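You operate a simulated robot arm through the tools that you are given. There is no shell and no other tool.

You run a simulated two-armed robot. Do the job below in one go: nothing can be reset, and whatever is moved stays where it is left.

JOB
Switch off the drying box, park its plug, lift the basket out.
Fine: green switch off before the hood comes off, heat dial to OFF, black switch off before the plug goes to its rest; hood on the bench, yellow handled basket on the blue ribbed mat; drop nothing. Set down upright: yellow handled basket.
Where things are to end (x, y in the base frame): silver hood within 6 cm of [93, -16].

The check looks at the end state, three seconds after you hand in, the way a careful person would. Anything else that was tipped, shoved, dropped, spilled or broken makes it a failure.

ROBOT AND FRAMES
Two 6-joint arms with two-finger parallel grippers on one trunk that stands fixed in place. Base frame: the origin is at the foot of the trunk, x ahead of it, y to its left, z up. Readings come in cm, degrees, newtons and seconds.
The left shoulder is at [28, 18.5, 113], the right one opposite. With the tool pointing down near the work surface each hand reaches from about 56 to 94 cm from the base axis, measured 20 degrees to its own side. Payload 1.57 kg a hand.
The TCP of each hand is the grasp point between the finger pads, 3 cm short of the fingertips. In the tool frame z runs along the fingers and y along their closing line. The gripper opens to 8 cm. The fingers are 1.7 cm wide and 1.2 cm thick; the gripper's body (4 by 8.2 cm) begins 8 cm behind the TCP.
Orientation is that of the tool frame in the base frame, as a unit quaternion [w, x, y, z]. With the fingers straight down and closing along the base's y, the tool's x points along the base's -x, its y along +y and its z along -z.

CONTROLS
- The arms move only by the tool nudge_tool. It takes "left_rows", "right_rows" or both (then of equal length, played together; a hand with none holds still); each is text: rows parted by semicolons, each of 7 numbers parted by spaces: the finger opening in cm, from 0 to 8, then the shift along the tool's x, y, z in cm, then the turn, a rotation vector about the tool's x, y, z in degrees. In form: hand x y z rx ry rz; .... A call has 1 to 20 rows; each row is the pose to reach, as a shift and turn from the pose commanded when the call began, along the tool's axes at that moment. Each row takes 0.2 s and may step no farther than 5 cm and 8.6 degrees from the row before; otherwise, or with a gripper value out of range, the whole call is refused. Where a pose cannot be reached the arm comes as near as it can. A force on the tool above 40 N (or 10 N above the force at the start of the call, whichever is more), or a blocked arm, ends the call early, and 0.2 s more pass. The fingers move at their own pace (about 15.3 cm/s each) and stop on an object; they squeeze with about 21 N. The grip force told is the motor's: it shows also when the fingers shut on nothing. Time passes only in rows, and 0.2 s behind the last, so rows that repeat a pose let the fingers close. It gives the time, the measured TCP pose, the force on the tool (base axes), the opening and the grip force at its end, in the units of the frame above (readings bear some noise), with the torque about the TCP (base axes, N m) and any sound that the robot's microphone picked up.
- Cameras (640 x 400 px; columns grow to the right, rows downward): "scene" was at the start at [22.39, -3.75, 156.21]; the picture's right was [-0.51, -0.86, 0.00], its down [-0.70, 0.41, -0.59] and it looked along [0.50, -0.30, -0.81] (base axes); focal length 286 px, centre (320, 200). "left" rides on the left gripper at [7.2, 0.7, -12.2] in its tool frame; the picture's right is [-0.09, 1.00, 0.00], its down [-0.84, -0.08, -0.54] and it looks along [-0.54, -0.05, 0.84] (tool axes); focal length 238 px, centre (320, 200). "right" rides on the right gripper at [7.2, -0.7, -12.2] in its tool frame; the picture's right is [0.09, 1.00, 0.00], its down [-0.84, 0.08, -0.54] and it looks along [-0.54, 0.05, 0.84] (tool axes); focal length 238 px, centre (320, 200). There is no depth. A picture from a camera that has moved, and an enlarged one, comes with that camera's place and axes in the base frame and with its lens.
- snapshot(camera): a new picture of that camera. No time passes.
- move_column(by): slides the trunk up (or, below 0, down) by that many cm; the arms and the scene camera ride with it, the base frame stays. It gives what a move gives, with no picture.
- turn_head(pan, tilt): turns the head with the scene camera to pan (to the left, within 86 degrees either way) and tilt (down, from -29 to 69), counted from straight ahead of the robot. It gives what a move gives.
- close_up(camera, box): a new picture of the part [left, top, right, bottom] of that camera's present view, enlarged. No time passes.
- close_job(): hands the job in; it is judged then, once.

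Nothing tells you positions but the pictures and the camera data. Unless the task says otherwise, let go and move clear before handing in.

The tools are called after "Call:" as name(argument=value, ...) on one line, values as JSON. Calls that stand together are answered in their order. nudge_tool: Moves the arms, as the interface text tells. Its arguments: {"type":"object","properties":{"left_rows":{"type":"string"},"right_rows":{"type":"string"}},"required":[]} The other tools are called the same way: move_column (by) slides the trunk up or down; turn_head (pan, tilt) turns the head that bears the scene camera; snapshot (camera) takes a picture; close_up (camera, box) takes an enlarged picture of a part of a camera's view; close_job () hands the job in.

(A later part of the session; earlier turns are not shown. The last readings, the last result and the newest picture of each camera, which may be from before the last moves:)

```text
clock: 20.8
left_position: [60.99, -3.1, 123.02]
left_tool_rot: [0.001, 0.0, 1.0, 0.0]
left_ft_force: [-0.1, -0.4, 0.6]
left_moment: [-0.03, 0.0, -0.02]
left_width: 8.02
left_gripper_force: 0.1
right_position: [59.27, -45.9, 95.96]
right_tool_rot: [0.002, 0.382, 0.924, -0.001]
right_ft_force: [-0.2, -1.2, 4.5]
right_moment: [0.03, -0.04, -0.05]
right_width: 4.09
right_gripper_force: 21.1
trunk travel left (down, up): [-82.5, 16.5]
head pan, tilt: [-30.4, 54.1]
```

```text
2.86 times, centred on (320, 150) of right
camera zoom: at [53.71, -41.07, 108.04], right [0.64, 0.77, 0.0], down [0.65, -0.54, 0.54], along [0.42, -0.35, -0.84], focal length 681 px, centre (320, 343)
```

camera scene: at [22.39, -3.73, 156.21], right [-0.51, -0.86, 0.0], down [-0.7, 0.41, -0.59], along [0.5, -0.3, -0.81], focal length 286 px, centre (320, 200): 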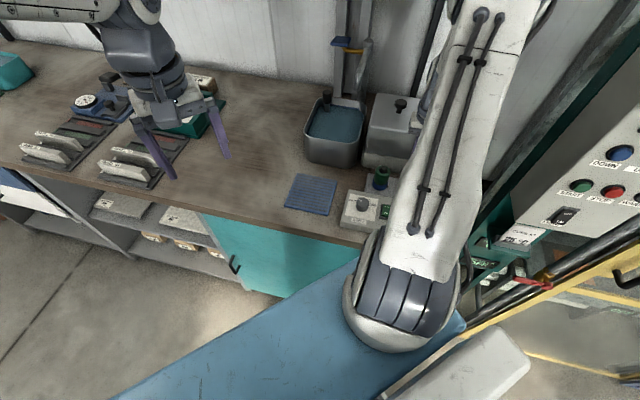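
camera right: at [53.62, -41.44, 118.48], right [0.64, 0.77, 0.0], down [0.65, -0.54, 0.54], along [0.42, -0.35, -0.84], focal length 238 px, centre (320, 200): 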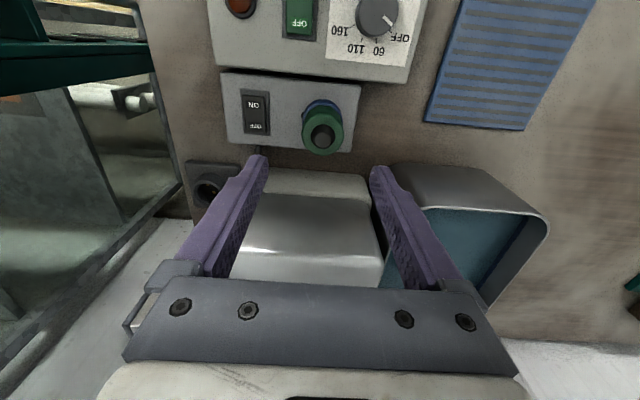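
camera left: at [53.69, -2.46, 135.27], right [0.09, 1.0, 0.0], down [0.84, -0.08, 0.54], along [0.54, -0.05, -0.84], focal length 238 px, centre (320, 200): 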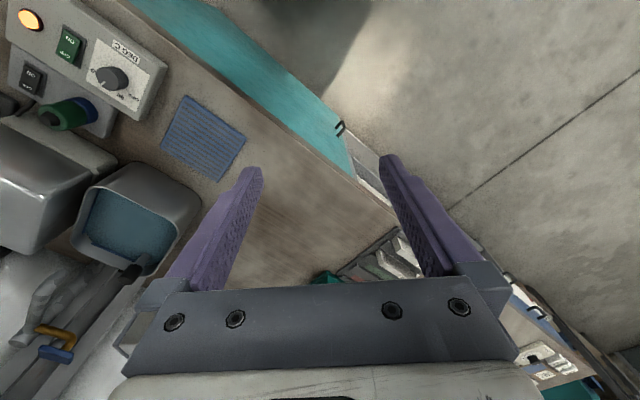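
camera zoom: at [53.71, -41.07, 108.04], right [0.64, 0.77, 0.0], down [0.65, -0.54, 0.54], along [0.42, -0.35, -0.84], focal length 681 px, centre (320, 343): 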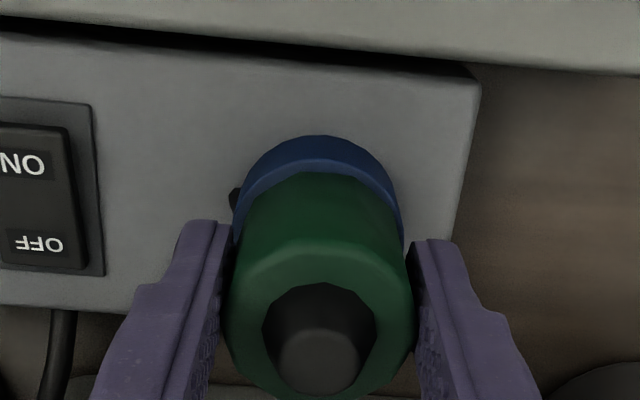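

I have a grip at 4.09 cm. Now I'll pull straight up slowly and watch the force.

Call:
nudge_tool(right_rows="2 0 0 -0.3 0 0 0; 2 0 0 -0.6 0 0 0; 2 0 0 -1 0 0 0; 2 0 0 -1.4 0 0 0; 2 0 0 -1.8 0 0 0")

Call:
close_up(camera="right", box=[220, 80, 420, 220])

```text
clock: 22.0
left_position: [60.88, -3.23, 123.13]
left_tool_rot: [0.0, 0.0, 1.0, 0.0]
left_ft_force: [0.5, 0.4, 0.1]
left_moment: [0.02, -0.02, 0.04]
left_width: 8.0
left_gripper_force: 0.1
right_position: [59.15, -45.66, 97.84]
right_tool_rot: [0.0, 0.382, 0.924, -0.001]
right_ft_force: [-0.8, 0.5, -1.5]
right_moment: [-0.03, 0.01, 0.0]
right_width: 4.08
right_gripper_force: 20.8
trunk travel left (down, up): [-82.5, 16.5]
head pan, tilt: [-30.4, 54.1]
```

```text
2.86 times, centred on (320, 150) of right
camera zoom: at [53.68, -41.05, 109.91], right [0.64, 0.77, 0.0], down [0.65, -0.54, 0.54], along [0.42, -0.35, -0.84], focal length 681 px, centre (320, 343)
```

zoom: 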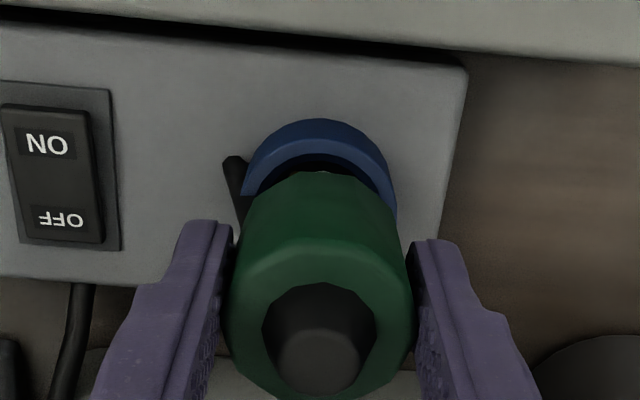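

The plug is coming out freely with only light force. I'll raise it further and see what it carries.

Call:
nudge_tool(right_rows="2 0 0 -1 0 0 0; 2 0 0 -2.5 0 0 0; 2 0 0 -4 0 0 0; 2 0 0 -5 0 0 0; 2 0 0 -5 0 0 0")

Call:
close_up(camera="right", box=[220, 80, 420, 220])

Call:
close_up(camera="left", box=[0, 50, 100, 150])

Call:
snapshot(camera="right")

```text
clock: 23.2
left_position: [60.77, -3.12, 123.17]
left_tool_rot: [0.0, 0.0, 1.0, 0.0]
left_ft_force: [-0.3, 0.1, 0.3]
left_moment: [0.02, -0.02, -0.01]
left_width: 8.02
left_gripper_force: 0.0
right_position: [59.17, -45.71, 102.66]
right_tool_rot: [0.001, 0.383, 0.924, -0.001]
right_ft_force: [-0.2, -0.4, -1.0]
right_moment: [0.01, -0.03, 0.03]
right_width: 4.08
right_gripper_force: 21.3
trunk travel left (down, up): [-82.5, 16.5]
head pan, tilt: [-30.4, 54.1]
```

```text
2.86 times, centred on (320, 150) of right
camera zoom: at [53.54, -41.0, 114.83], right [0.64, 0.77, 0.0], down [0.65, -0.54, 0.54], along [0.42, -0.35, -0.84], focal length 681 px, centre (320, 343)
```

zoom: 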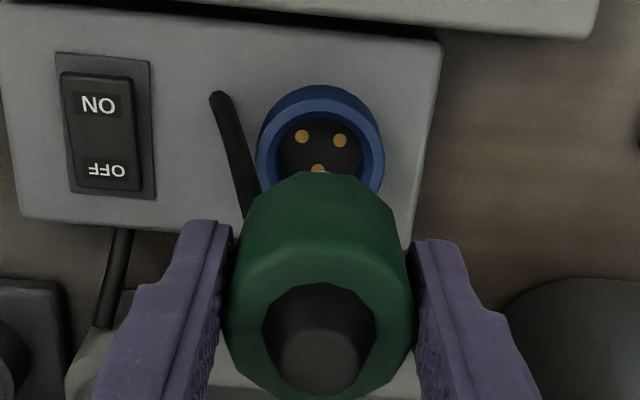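

```text
4.00 times, centred on (50, 100) of left
camera zoom: at [53.69, -2.45, 135.27], right [0.09, 1.0, 0.0], down [0.84, -0.08, 0.54], along [0.54, -0.05, -0.84], focal length 953 px, centre (1400, 600)
```

zoom: 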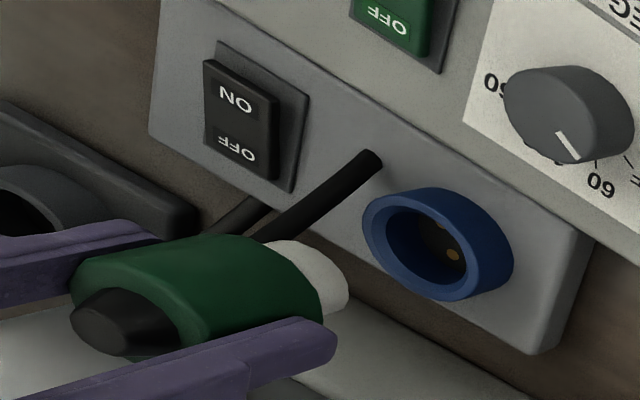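

```text
taken
camera right: at [53.54, -41.0, 114.83], right [0.64, 0.77, 0.0], down [0.65, -0.54, 0.54], along [0.42, -0.35, -0.84], focal length 238 px, centre (320, 200)
```

right: 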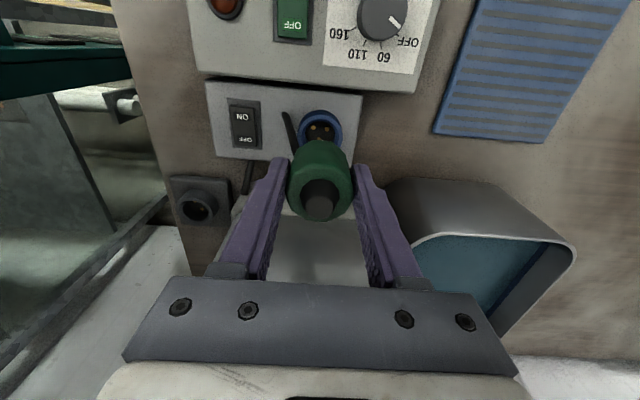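

The plug has three pins in a 120° pattern. The rest's pins appear to share the same orientation, so no twist is needed. Before moving there I'm measuring the gap between the rest and the hood.

Call:
close_up(camera="right", box=[160, 150, 320, 270])

Call:
close_up(camera="scene", box=[340, 70, 440, 220])

Call:
close_up(camera="left", box=[0, 80, 10, 280])

```text
3.33 times, centred on (240, 210) of right
camera zoom: at [53.54, -41.0, 114.83], right [0.64, 0.77, 0.0], down [0.65, -0.54, 0.54], along [0.42, -0.35, -0.84], focal length 794 px, centre (587, 167)
```

zoom: 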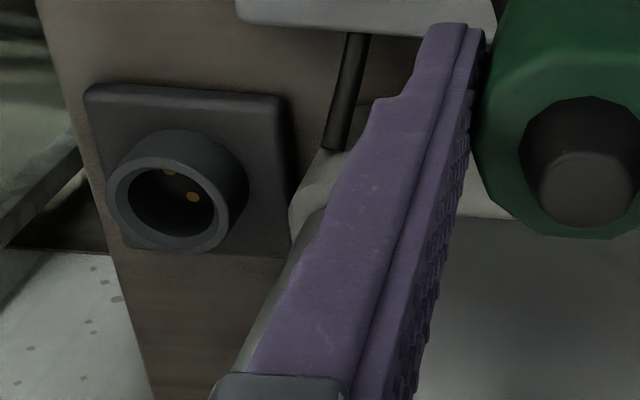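

```text
2.67 times, centred on (390, 145) of scene
camera zoom: at [22.39, -3.74, 156.21], right [-0.51, -0.86, 0.0], down [-0.7, 0.41, -0.59], along [0.5, -0.3, -0.81], focal length 763 px, centre (133, 347)
```

zoom: 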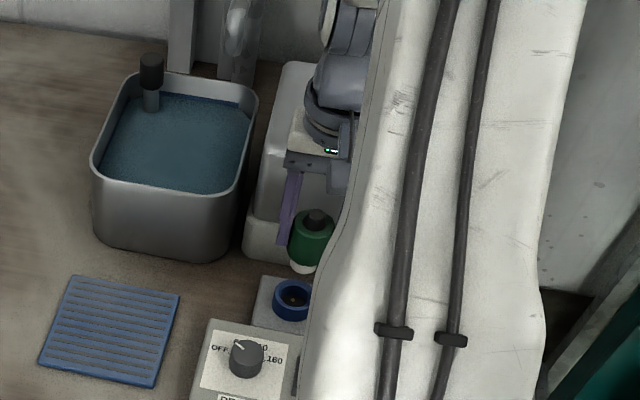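

```text
2.00 times, centred on (5, 180) of left
camera zoom: at [53.69, -2.45, 135.27], right [0.09, 1.0, 0.0], down [0.84, -0.08, 0.54], along [0.54, -0.05, -0.84], focal length 477 px, centre (950, 240)
```

zoom: 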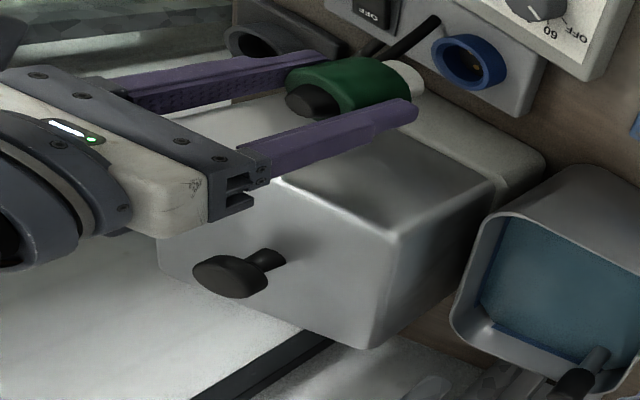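

The hood's left side clears the gripper at the rest by about 2 cm, and the rest cup is near [56.75, -63.55, 91.4]. I'll carry the plug over it at constant height and orientation, then compare against the socket view.

Call:
nudge_tool(right_rows="2 -1.5 -2 -0.5 0 0 0; 2 -4 -5.2 -0.5 0 0 0; 2 -6.5 -8.5 -0.5 0 0 0; 2 -9 -11.8 -0.5 0 0 0; 2 -10.8 -14.3 0 0 0 0; 2 -10.8 -14.3 0 0 0 0")

Call:
close_up(camera="right", box=[220, 80, 420, 220])

Call:
snapshot(camera="right")

```text
clock: 24.6
left_position: [60.85, -3.14, 122.99]
left_tool_rot: [0.0, 0.0, 1.0, 0.0]
left_ft_force: [-0.4, 0.0, -0.2]
left_moment: [0.04, -0.02, -0.05]
left_width: 8.01
left_gripper_force: 0.1
right_position: [56.72, -63.6, 102.65]
right_tool_rot: [0.001, 0.383, 0.924, 0.0]
right_ft_force: [-1.0, -0.3, -0.9]
right_moment: [0.04, -0.02, -0.02]
right_width: 4.08
right_gripper_force: 21.2
trunk travel left (down, up): [-82.5, 16.5]
head pan, tilt: [-30.4, 54.1]
```

```text
2.86 times, centred on (320, 150) of right
camera zoom: at [51.06, -58.88, 114.82], right [0.64, 0.77, 0.0], down [0.65, -0.54, 0.54], along [0.42, -0.35, -0.84], focal length 681 px, centre (320, 343)
```

zoom: 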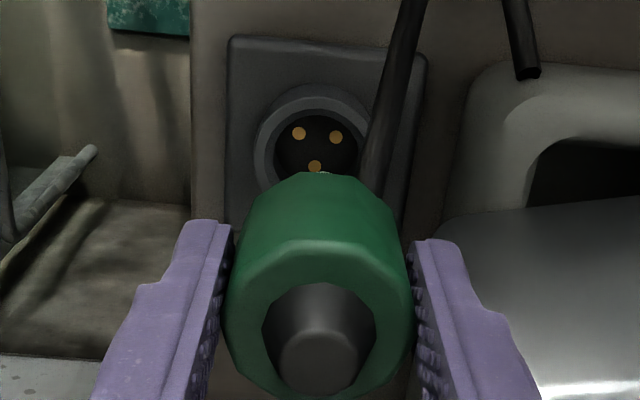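

```text
taken
camera right: at [51.06, -58.88, 114.82], right [0.64, 0.77, 0.0], down [0.65, -0.54, 0.54], along [0.42, -0.35, -0.84], focal length 238 px, centre (320, 200)
```

right: 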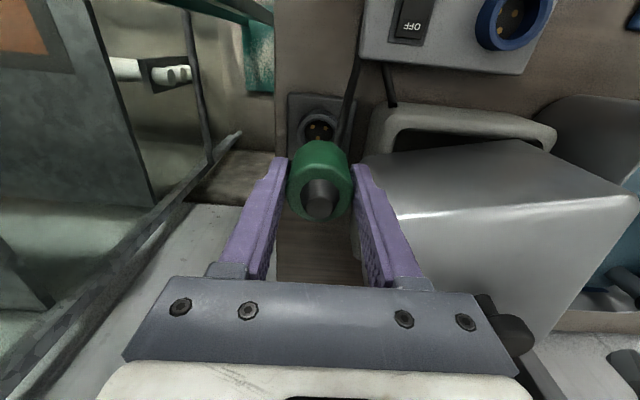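

The pins in the rest match the socket's orientation, and the cup looks nearly aligned. The dark gap at the hood base caught my eye, so I'm checking it before inserting.

Call:
close_up(camera="right", box=[340, 60, 640, 290])

Call:
close_up(camera="left", box=[0, 80, 10, 280])

Call:
close_up(camera="right", box=[290, 100, 370, 160])

```text
1.74 times, centred on (490, 175) of right
camera zoom: at [51.06, -58.88, 114.82], right [0.64, 0.77, 0.0], down [0.65, -0.54, 0.54], along [0.42, -0.35, -0.84], focal length 414 px, centre (24, 244)
```

zoom: 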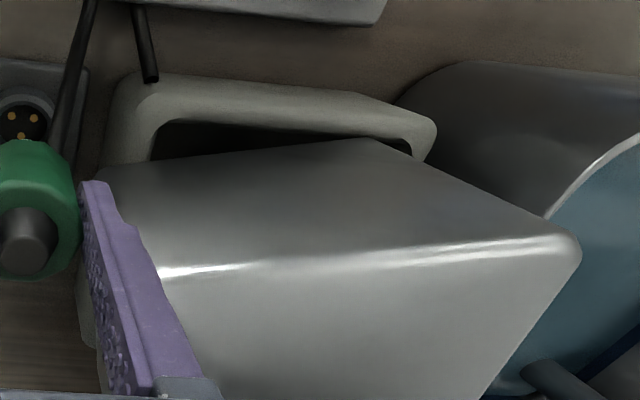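

```text
2.00 times, centred on (5, 180) of left
camera zoom: at [53.69, -2.47, 135.26], right [0.09, 1.0, 0.0], down [0.84, -0.08, 0.54], along [0.54, -0.05, -0.84], focal length 477 px, centre (950, 240)
```

zoom: 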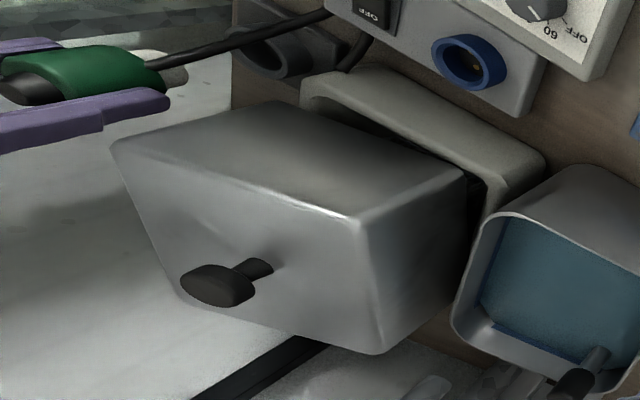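

```text
6.67 times, centred on (330, 130) of right
camera zoom: at [51.06, -58.88, 114.82], right [0.64, 0.77, 0.0], down [0.65, -0.54, 0.54], along [0.42, -0.35, -0.84], focal length 1589 px, centre (253, 667)
```

zoom: 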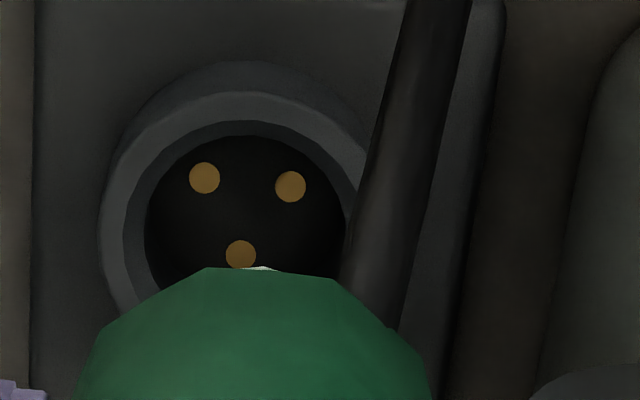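

My diagonal move nudged the hood, which is now slightly twisted on its base, so I'll keep well clear of it from here and check it before lifting. First I'll fine-align the plug and lower it toward the rest.

Call:
nudge_tool(right_rows="2 0 -0.13 1.5 0 0 0; 2 0 -0.13 3 0 0 0; 2 0 -0.13 4 0 0 0; 2 0 -0.13 4 0 0 0")

Call:
close_up(camera="right", box=[260, 100, 380, 190])

Call:
close_up(camera="left", box=[0, 60, 10, 160])

```text
clock: 25.6
left_position: [60.82, -3.12, 123.16]
left_tool_rot: [0.0, 0.0, 1.0, 0.0]
left_ft_force: [0.3, 0.1, 0.5]
left_moment: [0.04, 0.0, -0.01]
left_width: 7.99
left_gripper_force: 0.0
right_position: [56.71, -63.59, 98.77]
right_tool_rot: [0.0, 0.382, 0.924, 0.0]
right_ft_force: [0.2, -0.4, -0.7]
right_moment: [0.0, 0.01, 0.03]
right_width: 4.09
right_gripper_force: 21.2
trunk travel left (down, up): [-82.5, 16.5]
head pan, tilt: [-30.4, 54.1]
```

```text
4.44 times, centred on (320, 145) of right
camera zoom: at [51.12, -58.86, 110.82], right [0.64, 0.77, 0.0], down [0.65, -0.54, 0.54], along [0.42, -0.35, -0.84], focal length 1059 px, centre (320, 444)
```

zoom: 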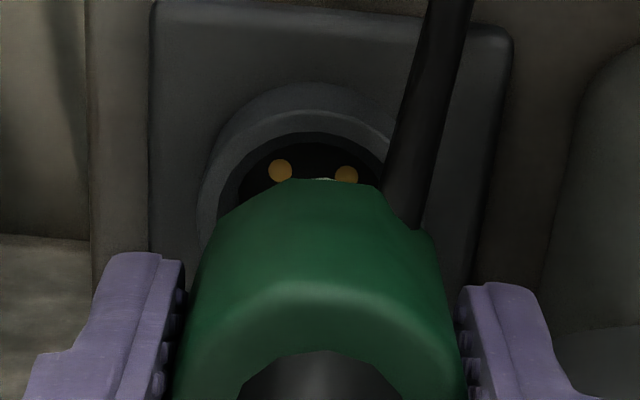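

```text
4.00 times, centred on (5, 110) of left
camera zoom: at [53.7, -2.45, 135.27], right [0.09, 1.0, 0.0], down [0.84, -0.08, 0.54], along [0.54, -0.05, -0.84], focal length 953 px, centre (1580, 560)
```

zoom: 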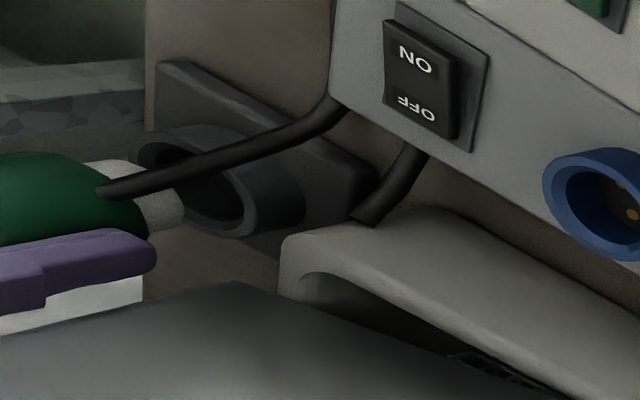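

From both views the plug's nose points into the cup. I'll insert slowly while watching the force.

Call:
nudge_tool(right_rows="2 0 0 0.5 0 0 0; 2 0 0 0.9 0 0 0; 2 0 0 1.3 0 0 0; 2 0 0 1.6 0 0 0; 2 0 0 1.6 0 0 0")

Call:
close_up(camera="left", box=[0, 60, 10, 160])

Call:
close_up(camera="right", box=[260, 100, 380, 190])

```text
clock: 26.8
left_position: [61.03, -3.1, 123.07]
left_tool_rot: [0.0, 0.0, 1.0, 0.0]
left_ft_force: [-0.3, 0.8, -0.3]
left_moment: [0.0, 0.01, 0.02]
left_width: 8.0
left_gripper_force: 0.0
right_position: [56.6, -63.55, 97.19]
right_tool_rot: [0.001, 0.383, 0.924, 0.0]
right_ft_force: [0.5, 1.0, -1.1]
right_moment: [-0.01, -0.01, -0.02]
right_width: 4.1
right_gripper_force: 21.6
trunk travel left (down, up): [-82.5, 16.5]
head pan, tilt: [-30.4, 54.1]
```

```text
4.00 times, centred on (5, 110) of left
camera zoom: at [53.7, -2.45, 135.27], right [0.09, 1.0, 0.0], down [0.84, -0.08, 0.54], along [0.54, -0.05, -0.84], focal length 953 px, centre (1580, 560)
```

zoom: 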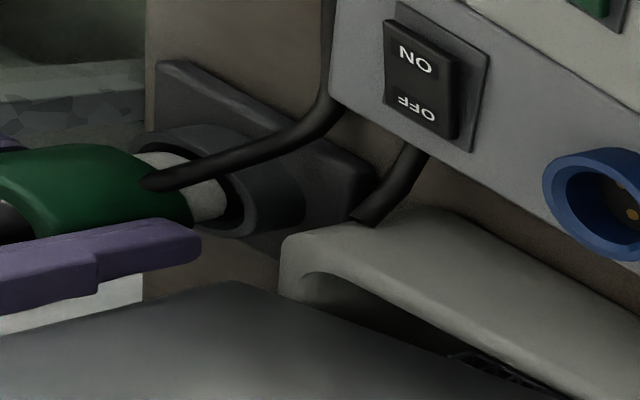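

```text
4.44 times, centred on (320, 145) of right
camera zoom: at [51.07, -58.82, 109.3], right [0.64, 0.77, 0.0], down [0.65, -0.54, 0.54], along [0.42, -0.35, -0.84], focal length 1059 px, centre (320, 444)
```

zoom: 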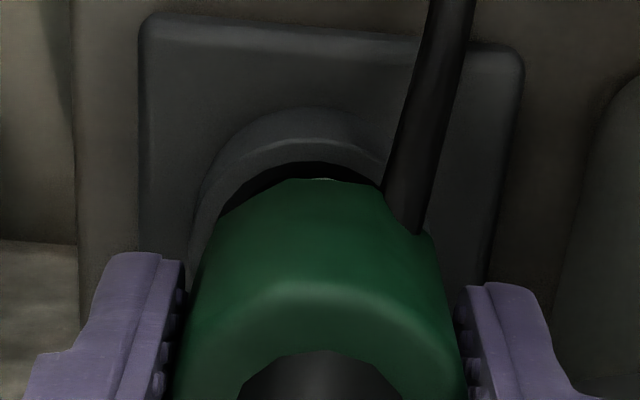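

The nose is entering the cup without force. Continuing down to seat it.

Call:
nudge_tool(right_rows="2 0 0 0.4 0 0 0; 2 0 0 0.8 0 0 0; 2 0 0 1.1 0 0 0; 2 0 0 1.4 0 0 0; 2 0 0 1.6 0 0 0; 2 0 0 1.6 0 0 0")

Call:
close_up(camera="left", box=[0, 60, 10, 160])

Call:
close_up(camera="right", box=[260, 100, 380, 190])

```text
clock: 28.2
left_position: [60.88, -3.08, 123.13]
left_tool_rot: [0.0, 0.0, 1.0, 0.0]
left_ft_force: [0.7, 0.0, -0.4]
left_moment: [0.0, 0.04, 0.04]
left_width: 7.98
left_gripper_force: 0.0
right_position: [56.66, -63.72, 95.87]
right_tool_rot: [0.003, 0.383, 0.924, -0.003]
right_ft_force: [0.4, -6.3, 27.7]
right_moment: [0.96, -1.18, -0.23]
right_width: 4.07
right_gripper_force: 21.2
trunk travel left (down, up): [-82.5, 16.5]
head pan, tilt: [-30.4, 54.1]
```

```text
4.00 times, centred on (5, 110) of left
camera zoom: at [53.6, -2.4, 135.34], right [0.09, 1.0, 0.0], down [0.84, -0.08, 0.54], along [0.54, -0.05, -0.84], focal length 953 px, centre (1580, 560)
```

zoom: 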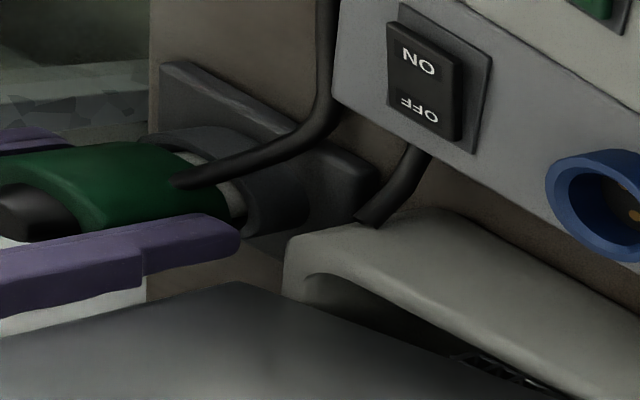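

```text
4.44 times, centred on (320, 145) of right
camera zoom: at [51.07, -58.85, 107.98], right [0.64, 0.77, 0.0], down [0.64, -0.53, 0.55], along [0.42, -0.35, -0.84], focal length 1059 px, centre (320, 444)
```

zoom: 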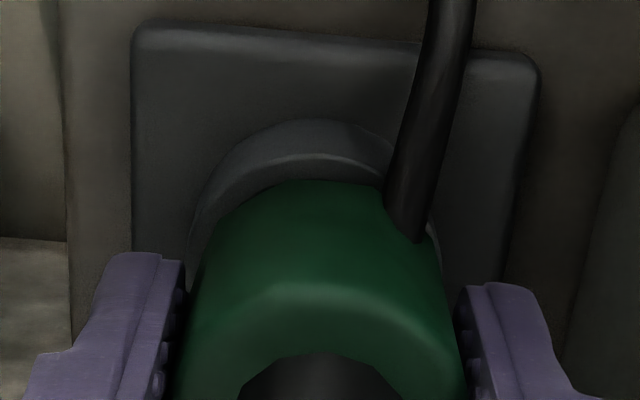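

There's 28 N of upward force, and its moment points toward the hood. I think the gripper body is touching the twisted hood's corner rather than the plug bottoming out. I'll ease up, let go of the plug, and rise clear.

Call:
nudge_tool(right_rows="2 0 0 -0.25 0 0 0; 2 0 0 -0.25 0 0 0; 5.2 0 0 -0.25 0 0 0; 5.2 0 0 -0.25 0 0 0; 5.2 0 0 -0.25 0 0 0")

Call:
close_up(camera="left", box=[0, 60, 10, 160])

Call:
close_up(camera="left", box=[0, 80, 10, 280])

```text
clock: 29.4
left_position: [60.74, -3.06, 123.07]
left_tool_rot: [0.0, 0.0, 1.0, 0.0]
left_ft_force: [-0.9, -0.5, 0.2]
left_moment: [0.0, 0.01, 0.0]
left_width: 8.02
left_gripper_force: 0.0
right_position: [56.64, -63.6, 96.0]
right_tool_rot: [0.001, 0.383, 0.924, -0.001]
right_ft_force: [-2.9, -6.3, 17.5]
right_moment: [0.81, -0.77, -0.19]
right_width: 4.95
right_gripper_force: 0.1
trunk travel left (down, up): [-82.5, 16.5]
head pan, tilt: [-30.4, 54.1]
```

```text
4.00 times, centred on (5, 110) of left
camera zoom: at [53.63, -2.43, 135.3], right [0.09, 1.0, 0.0], down [0.84, -0.08, 0.54], along [0.54, -0.05, -0.84], focal length 953 px, centre (1580, 560)
```

zoom: 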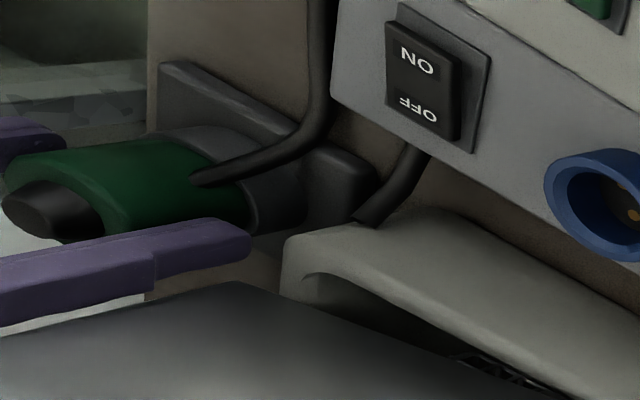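

```text
2.00 times, centred on (5, 180) of left
camera zoom: at [53.63, -2.43, 135.3], right [0.09, 1.0, 0.0], down [0.84, -0.08, 0.54], along [0.54, -0.05, -0.84], focal length 477 px, centre (950, 240)
```

zoom: 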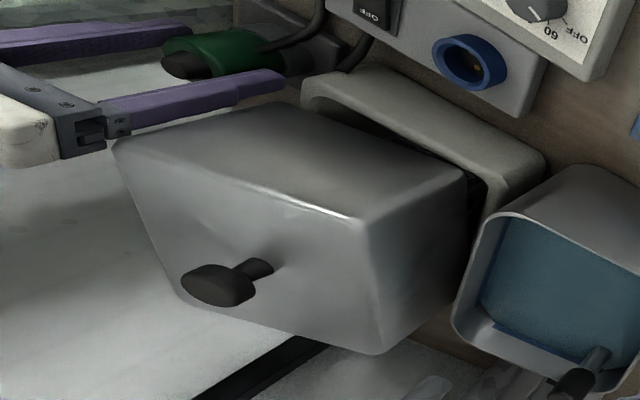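

On release the plug dropped fully into its rest. Now I'll rise straight up, away from the hood corner.

Call:
nudge_tool(right_rows="5.2 0 0 -0.8 0 0 0; 5.2 0 0 -2.5 0 0 0; 5.2 0 0 -5 0 0 0; 5.2 0 0 -9 0 0 0; 5.2 0 0 -13 0 0 0; 5.2 0 0 -17 0 0 0; 5.2 0 0 -17 0 0 0")

Call:
snapshot(camera="right")

Call:
close_up(camera="left", box=[0, 80, 10, 280])

Call:
close_up(camera="right", box=[280, 60, 460, 180])

```text
clock: 31.0
left_position: [60.78, -3.12, 123.19]
left_tool_rot: [0.0, 0.0, 1.0, 0.0]
left_ft_force: [0.2, -0.6, -0.4]
left_moment: [-0.03, -0.04, 0.01]
left_width: 7.99
left_gripper_force: 0.1
right_position: [56.66, -63.42, 112.83]
right_tool_rot: [0.0, 0.382, 0.924, -0.001]
right_ft_force: [0.0, 0.2, -0.1]
right_moment: [-0.02, -0.02, 0.04]
right_width: 5.19
right_gripper_force: 0.2
trunk travel left (down, up): [-82.5, 16.5]
head pan, tilt: [-30.4, 54.1]
```

```text
taken
camera right: at [51.13, -58.75, 124.95], right [0.64, 0.77, 0.0], down [0.65, -0.54, 0.54], along [0.42, -0.35, -0.84], focal length 238 px, centre (320, 200)
```

right: 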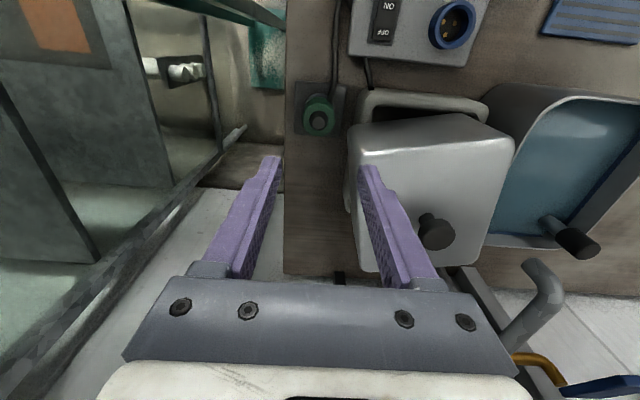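

```text
2.00 times, centred on (5, 180) of left
camera zoom: at [53.68, -2.45, 135.27], right [0.09, 1.0, 0.0], down [0.84, -0.08, 0.54], along [0.54, -0.05, -0.84], focal length 477 px, centre (950, 240)
```

zoom: 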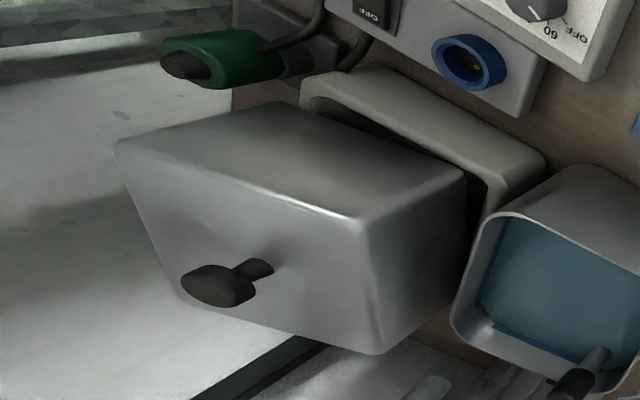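

```text
3.33 times, centred on (370, 120) of right
camera zoom: at [51.13, -58.75, 124.95], right [0.64, 0.77, 0.0], down [0.65, -0.54, 0.54], along [0.42, -0.35, -0.84], focal length 794 px, centre (153, 467)
```

zoom: 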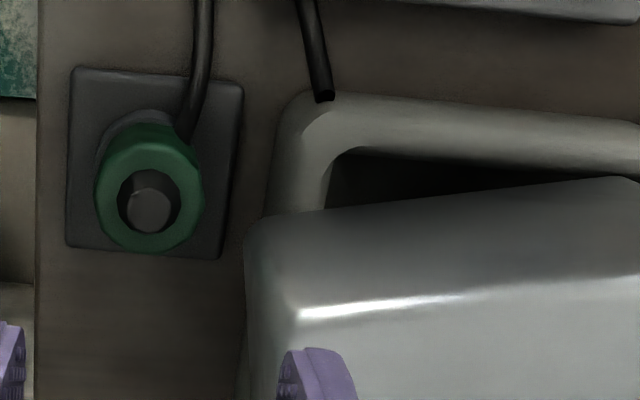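

The plug is parked upright. The hood is still level (top near z = 104) but twisted about 17° on its base. I'm examining its knob, near [70.9, -59.8, 106.6], and the space around it.

Call:
close_up(camera="right", box=[390, 190, 490, 270])

Call:
close_up(camera="left", box=[0, 140, 10, 240])

Call:
snapshot(camera="scene")

```text
5.00 times, centred on (440, 230) of right
camera zoom: at [51.13, -58.75, 124.95], right [0.64, 0.77, 0.0], down [0.65, -0.54, 0.54], along [0.42, -0.35, -0.84], focal length 1192 px, centre (-280, 50)
```

zoom: 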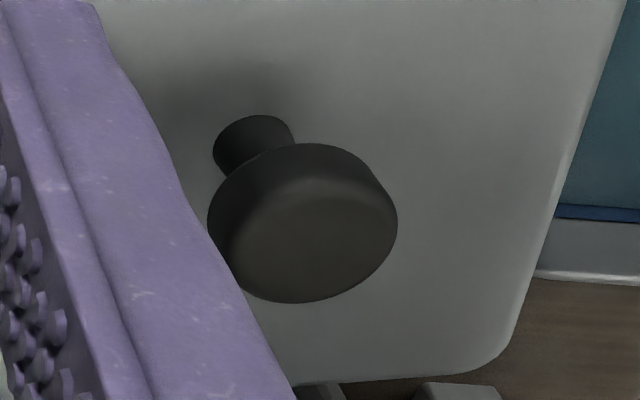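

```text
4.00 times, centred on (5, 190) of left
camera zoom: at [53.68, -2.45, 135.27], right [0.09, 1.0, 0.0], down [0.84, -0.08, 0.54], along [0.54, -0.05, -0.84], focal length 953 px, centre (1580, 240)
```

zoom: 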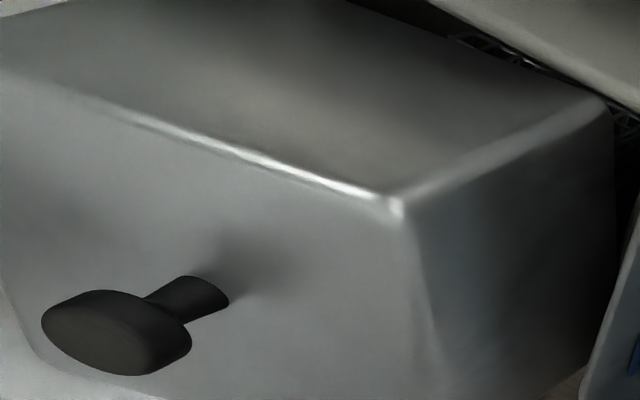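

```text
taken
camera scene: at [22.38, -3.74, 156.21], right [-0.51, -0.86, 0.0], down [-0.7, 0.41, -0.59], along [0.5, -0.3, -0.81], focal length 286 px, centre (320, 200)
```

scene: 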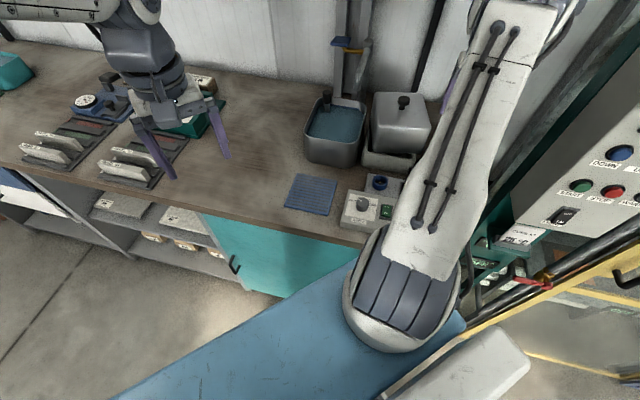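

The knob is a round mushroom cap about 3.6 cm across at [70.85, -59.9], with its top near z = 107. I'll swing the left arm aside to clear the carrying path and bring the right hand above the knob.

Call:
nudge_tool(left_rows="8 0 4 0 0 0 0; 8 0 8 0 0 0 0; 8 0 12 0 0 0 0; 8 0 16 0 0 0 0; 8 0 20 0 0 0 0; 8 0 20 0 0 0 0", right_rows="6 0 0 -3.5 0 0 0; 6 -2 3 -4 0 0 0; 6 -4 6.3 -4 0 0 0; 6 -6 9.5 -4 0 0 0; 6 -7.5 12.5 -4 0 0 0; 6 -7.5 12.5 -4 0 0 0")

Call:
snapshot(camera="right")

Call:
close_up(camera="right", box=[240, 80, 400, 200])

Call:
snapshot(camera="scene")

```text
clock: 32.4
left_position: [61.11, 16.86, 123.02]
left_tool_rot: [0.001, 0.0, 1.0, 0.0]
left_ft_force: [0.0, 0.0, 0.3]
left_moment: [-0.01, 0.01, 0.0]
left_width: 8.01
left_gripper_force: 0.1
right_position: [70.78, -60.22, 116.81]
right_tool_rot: [0.001, 0.383, 0.924, 0.0]
right_ft_force: [0.8, 0.1, 0.4]
right_moment: [0.01, 0.0, -0.06]
right_width: 6.0
right_gripper_force: 0.0
trunk travel left (down, up): [-82.5, 16.5]
head pan, tilt: [-30.4, 54.1]
```

```text
taken
camera right: at [65.25, -55.47, 128.93], right [0.64, 0.77, 0.0], down [0.65, -0.54, 0.54], along [0.42, -0.35, -0.84], focal length 238 px, centre (320, 200)
```

right: 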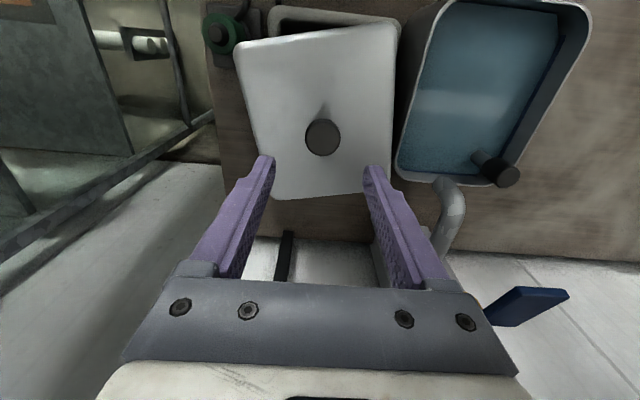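

```text
3.33 times, centred on (320, 140) of right
camera zoom: at [65.25, -55.47, 128.93], right [0.64, 0.77, 0.0], down [0.65, -0.54, 0.54], along [0.42, -0.35, -0.84], focal length 794 px, centre (320, 400)
```

zoom: 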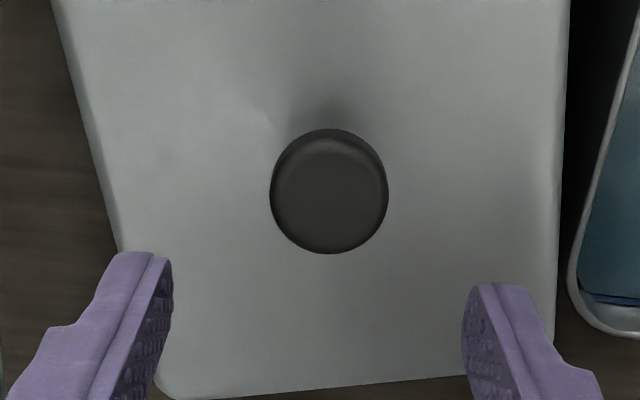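

```text
taken
camera scene: at [22.43, -3.73, 156.2], right [-0.51, -0.86, 0.0], down [-0.7, 0.41, -0.59], along [0.5, -0.3, -0.81], focal length 286 px, centre (320, 200)
```

scene: 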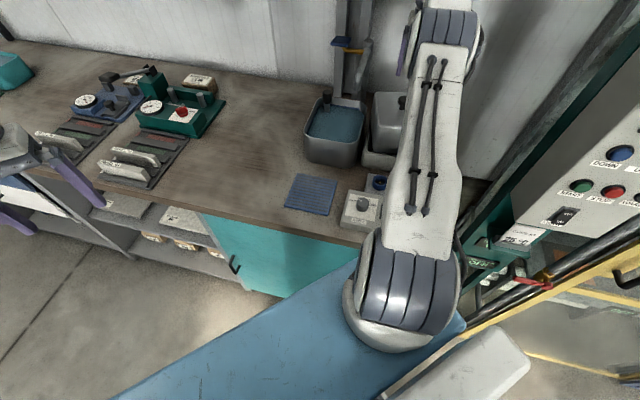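

The knob is about 0.2 cm off my axis. I'll lower the open fingers around the cap.

Call:
nudge_tool(right_rows="6 0.17 0.23 4 0 0 0; 6 0.17 0.23 7 0 0 0; 6 0.17 0.23 8.3 0 0 0; 6 0.17 0.23 8.8 0 0 0; 6 0.17 0.23 8.8 0 0 0")

Call:
close_up(camera="right", box=[220, 80, 420, 220])

Call:
close_up(camera="scene", box=[340, 40, 460, 180])

```text
clock: 33.6
left_position: [61.06, 16.9, 122.89]
left_tool_rot: [0.0, 0.001, 1.0, 0.001]
left_ft_force: [-0.2, 0.2, -0.2]
left_moment: [-0.01, 0.01, 0.04]
left_width: 8.02
left_gripper_force: 0.1
right_position: [70.82, -59.81, 108.02]
right_tool_rot: [0.002, 0.383, 0.924, -0.001]
right_ft_force: [-0.3, 0.6, -0.2]
right_moment: [-0.02, 0.03, 0.05]
right_width: 6.02
right_gripper_force: 0.0
trunk travel left (down, up): [-82.5, 16.5]
head pan, tilt: [-30.4, 54.1]
```

```text
2.86 times, centred on (320, 150) of right
camera zoom: at [65.25, -55.11, 120.09], right [0.64, 0.77, 0.0], down [0.65, -0.54, 0.54], along [0.42, -0.35, -0.84], focal length 681 px, centre (320, 343)
```

zoom: 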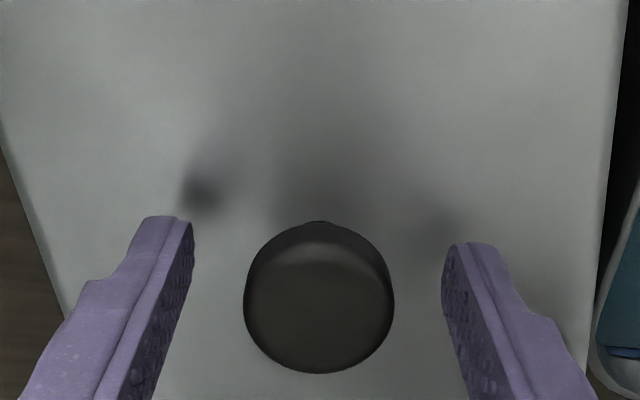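

```text
2.86 times, centred on (400, 110) of scene
camera zoom: at [22.4, -3.75, 156.21], right [-0.51, -0.86, 0.0], down [-0.7, 0.41, -0.59], along [0.5, -0.3, -0.81], focal length 817 px, centre (91, 457)
```

zoom: 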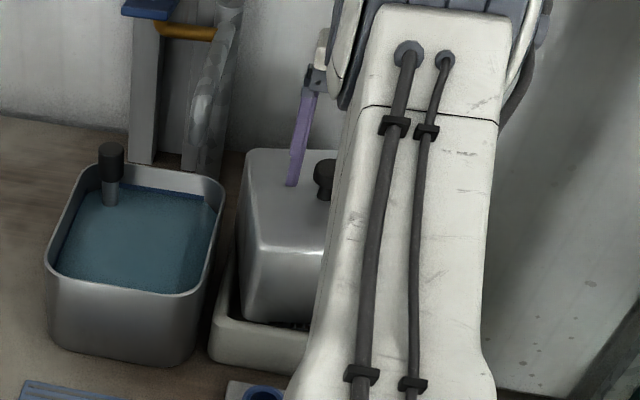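

The fingers straddle the cap just above the hood top. Closing on the knob.

Call:
nudge_tool(right_rows="6 0 0 0.1 0 0 0; 1 0 0 0.1 0 0 0; 1 0 0 0.1 0 0 0; 1 0 0 0.1 0 0 0")

Call:
close_up(camera="right", box=[220, 80, 420, 220])

```text
clock: 34.6
left_position: [61.01, 17.01, 122.91]
left_tool_rot: [-0.001, -0.001, 1.0, 0.0]
left_ft_force: [0.2, -0.3, 0.8]
left_moment: [0.0, 0.0, 0.0]
left_width: 8.0
left_gripper_force: 0.0
right_position: [70.88, -59.8, 108.06]
right_tool_rot: [0.001, 0.383, 0.924, -0.001]
right_ft_force: [-1.1, -0.7, -0.6]
right_moment: [-0.01, 0.01, 0.03]
right_width: 3.31
right_gripper_force: 20.8
trunk travel left (down, up): [-82.5, 16.5]
head pan, tilt: [-30.4, 54.1]
```

```text
2.86 times, centred on (320, 150) of right
camera zoom: at [65.25, -55.08, 119.98], right [0.64, 0.77, 0.0], down [0.65, -0.54, 0.54], along [0.42, -0.35, -0.84], focal length 681 px, centre (320, 343)
```

zoom: 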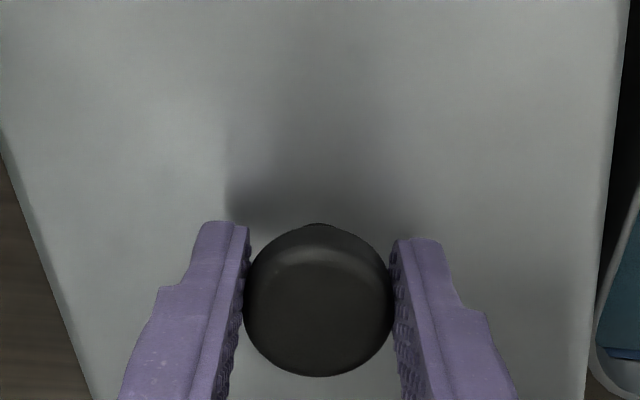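

I have a firm grip at 3.31 cm. I'll test-lift slowly with the arm.

Call:
nudge_tool(right_rows="1 0 0 -0.3 0 0 0; 1 0 0 -0.6 0 0 0; 1 0 0 -0.9 0 0 0; 1 0 0 -1.2 0 0 0; 1 0 0 -1.5 0 0 0; 1 0 0 -1.5 0 0 0")

Call:
close_up(camera="scene", box=[340, 40, 460, 180])

Call:
snapshot(camera="right")

```text
clock: 36.0
left_position: [60.92, 16.89, 122.91]
left_tool_rot: [0.0, 0.0, 1.0, 0.0]
left_ft_force: [0.1, -0.6, 0.3]
left_moment: [0.02, 0.01, 0.02]
left_width: 8.0
left_gripper_force: 0.1
right_position: [70.85, -59.68, 109.47]
right_tool_rot: [0.001, 0.383, 0.924, -0.001]
right_ft_force: [-0.2, -0.5, -2.5]
right_moment: [0.02, 0.01, 0.01]
right_width: 3.33
right_gripper_force: 21.4
trunk travel left (down, up): [-82.5, 16.5]
head pan, tilt: [-30.4, 54.1]
```

```text
2.86 times, centred on (400, 110) of scene
camera zoom: at [22.4, -3.76, 156.21], right [-0.51, -0.86, 0.0], down [-0.7, 0.41, -0.59], along [0.5, -0.3, -0.81], focal length 817 px, centre (91, 457)
```

zoom: 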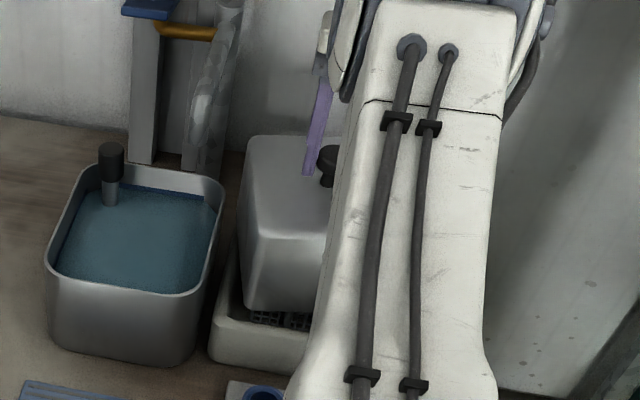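

```text
taken
camera right: at [65.23, -55.03, 121.57], right [0.64, 0.77, 0.0], down [0.65, -0.54, 0.54], along [0.42, -0.35, -0.84], focal length 238 px, centre (320, 200)
```

right: 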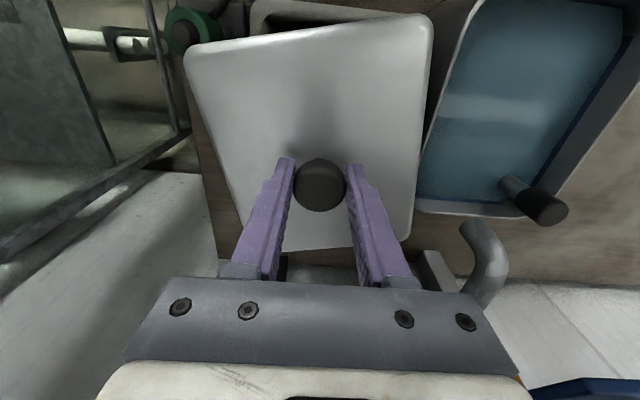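

The hood weighs only about 2.5 N and is coming up cleanly. I'll use the trunk column to raise it straight up clear of the basket.

Call:
move_column(by=8)

Call:
snapshot(camera="scene")

Call:
close_up(camera="scene", box=[330, 40, 450, 200])

```text
clock: 37.2
left_position: [61.01, 16.9, 130.99]
left_tool_rot: [0.0, 0.0, 1.0, 0.0]
left_ft_force: [0.2, -0.4, 0.5]
left_moment: [0.02, 0.01, 0.02]
left_width: 8.03
left_gripper_force: 0.1
right_position: [70.68, -59.78, 117.37]
right_tool_rot: [0.0, 0.383, 0.924, 0.0]
right_ft_force: [-0.4, -0.3, -2.0]
right_moment: [0.01, 0.03, 0.0]
right_width: 3.29
right_gripper_force: 20.9
trunk travel left (down, up): [-90.5, 8.5]
head pan, tilt: [-30.4, 54.1]
```

```text
taken
camera scene: at [22.43, -3.76, 164.2], right [-0.51, -0.86, 0.0], down [-0.7, 0.41, -0.59], along [0.5, -0.3, -0.81], focal length 286 px, centre (320, 200)
```

scene: 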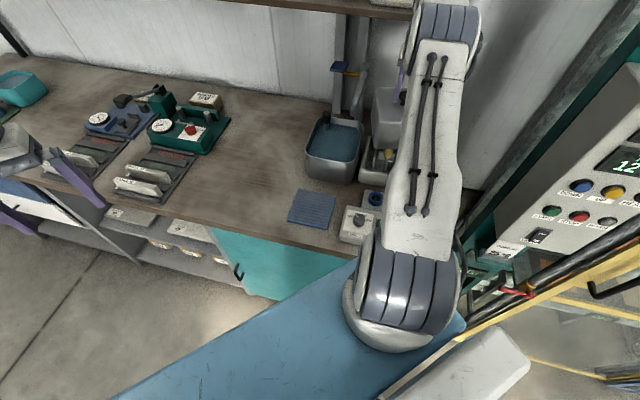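

```text
2.50 times, centred on (390, 120) of scene
camera zoom: at [22.43, -3.76, 164.2], right [-0.51, -0.86, 0.0], down [-0.7, 0.41, -0.59], along [0.5, -0.3, -0.81], focal length 715 px, centre (145, 400)
```

zoom: 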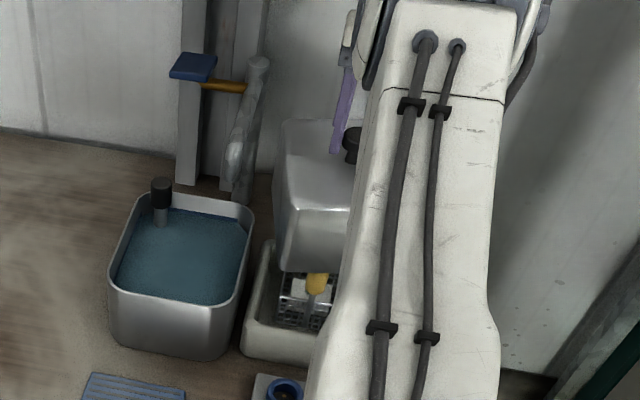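

The basket with its yellow handle is visible under the hood. I also notice a shelf edge overhead near the wall, so I'm tilting the head up to check clearance before going higher.

Call:
turn_head(pan=-38, tilt=25)

Call:
snapshot(camera="scene")

Call:
snapshot(camera="right")

```text
clock: 38.1
left_position: [61.0, 16.97, 130.9]
left_tool_rot: [0.0, 0.0, 1.0, 0.0]
left_ft_force: [-0.2, -0.7, 0.8]
left_moment: [0.03, -0.02, 0.01]
left_width: 8.01
left_gripper_force: 0.0
right_position: [70.84, -59.61, 117.35]
right_tool_rot: [0.001, 0.383, 0.924, 0.0]
right_ft_force: [0.9, -0.9, -2.2]
right_moment: [0.02, 0.04, 0.01]
right_width: 3.31
right_gripper_force: 20.9
trunk travel left (down, up): [-90.5, 8.5]
head pan, tilt: [-38.0, 25.0]
```

```text
taken
camera scene: at [23.38, -5.73, 168.49], right [-0.62, -0.79, 0.0], down [-0.33, 0.26, -0.91], along [0.71, -0.56, -0.42], focal length 286 px, centre (320, 200)
```

scene: 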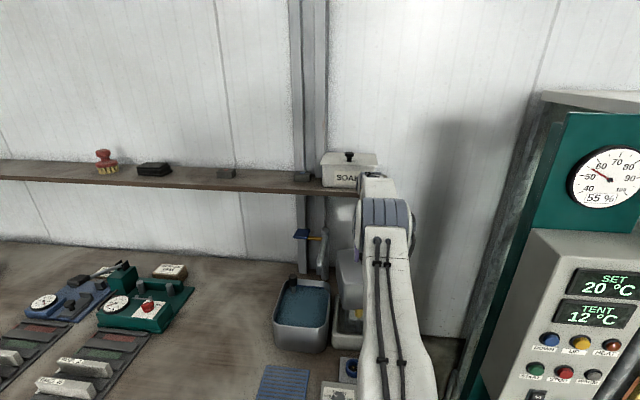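

```text
taken
camera right: at [65.24, -55.03, 129.55], right [0.64, 0.77, 0.0], down [0.65, -0.54, 0.54], along [0.42, -0.35, -0.84], focal length 238 px, centre (320, 200)
```

right: 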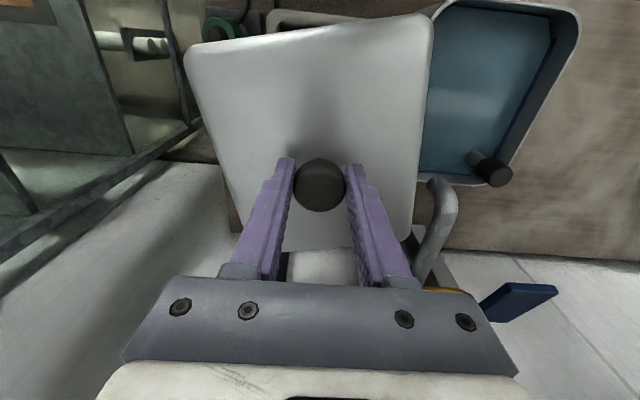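

The shelf front sits at z of about 133 and roughly 10 cm behind the hand, so there's clearance. I'll raise the column the rest of the way.

Call:
move_column(by=8)

Call:
turn_head(pan=-38, tilt=48)

Call:
snapshot(camera="scene")

Call:
close_up(camera="scene", box=[240, 60, 400, 260])

```text
clock: 39.3
left_position: [61.03, 16.87, 138.94]
left_tool_rot: [0.0, 0.0, 1.0, 0.0]
left_ft_force: [-0.1, 0.6, -0.7]
left_moment: [0.03, 0.0, -0.04]
left_width: 7.98
left_gripper_force: 0.1
right_position: [70.83, -59.69, 125.41]
right_tool_rot: [0.0, 0.383, 0.924, -0.001]
right_ft_force: [0.2, 0.2, -2.6]
right_moment: [0.03, 0.0, -0.02]
right_width: 3.3
right_gripper_force: 21.2
trunk travel left (down, up): [-98.5, 0.5]
head pan, tilt: [-38.0, 25.0]
```

```text
clock: 40.1
left_position: [61.09, 16.86, 138.88]
left_tool_rot: [0.001, 0.0, 1.0, 0.0]
left_ft_force: [0.3, 0.8, 0.1]
left_moment: [-0.01, -0.04, -0.03]
left_width: 8.02
left_gripper_force: 0.0
right_position: [70.7, -59.82, 125.46]
right_tool_rot: [0.001, 0.382, 0.924, 0.0]
right_ft_force: [0.2, -0.3, -1.8]
right_moment: [-0.01, 0.02, 0.01]
right_width: 3.32
right_gripper_force: 21.1
trunk travel left (down, up): [-98.5, 0.5]
head pan, tilt: [-38.0, 48.0]
```

```text
taken
camera scene: at [22.33, -4.92, 173.03], right [-0.62, -0.79, 0.0], down [-0.59, 0.46, -0.67], along [0.53, -0.41, -0.74], focal length 286 px, centre (320, 200)
```

scene: 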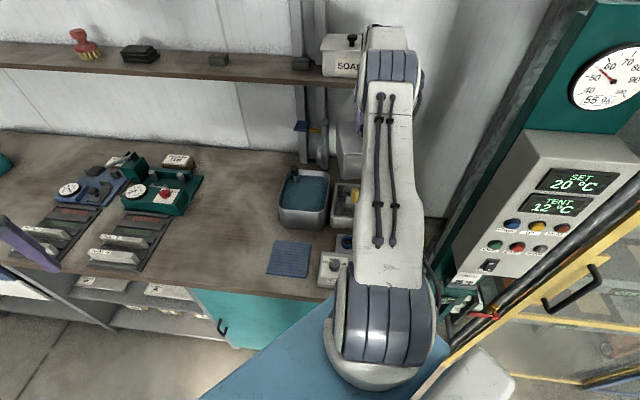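

```text
2.00 times, centred on (320, 160) of scene
camera zoom: at [22.33, -4.92, 173.03], right [-0.62, -0.79, 0.0], down [-0.59, 0.46, -0.67], along [0.53, -0.41, -0.74], focal length 572 px, centre (320, 280)
```

zoom: 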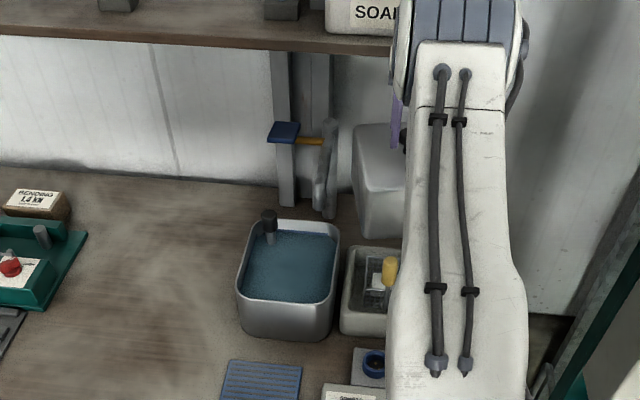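

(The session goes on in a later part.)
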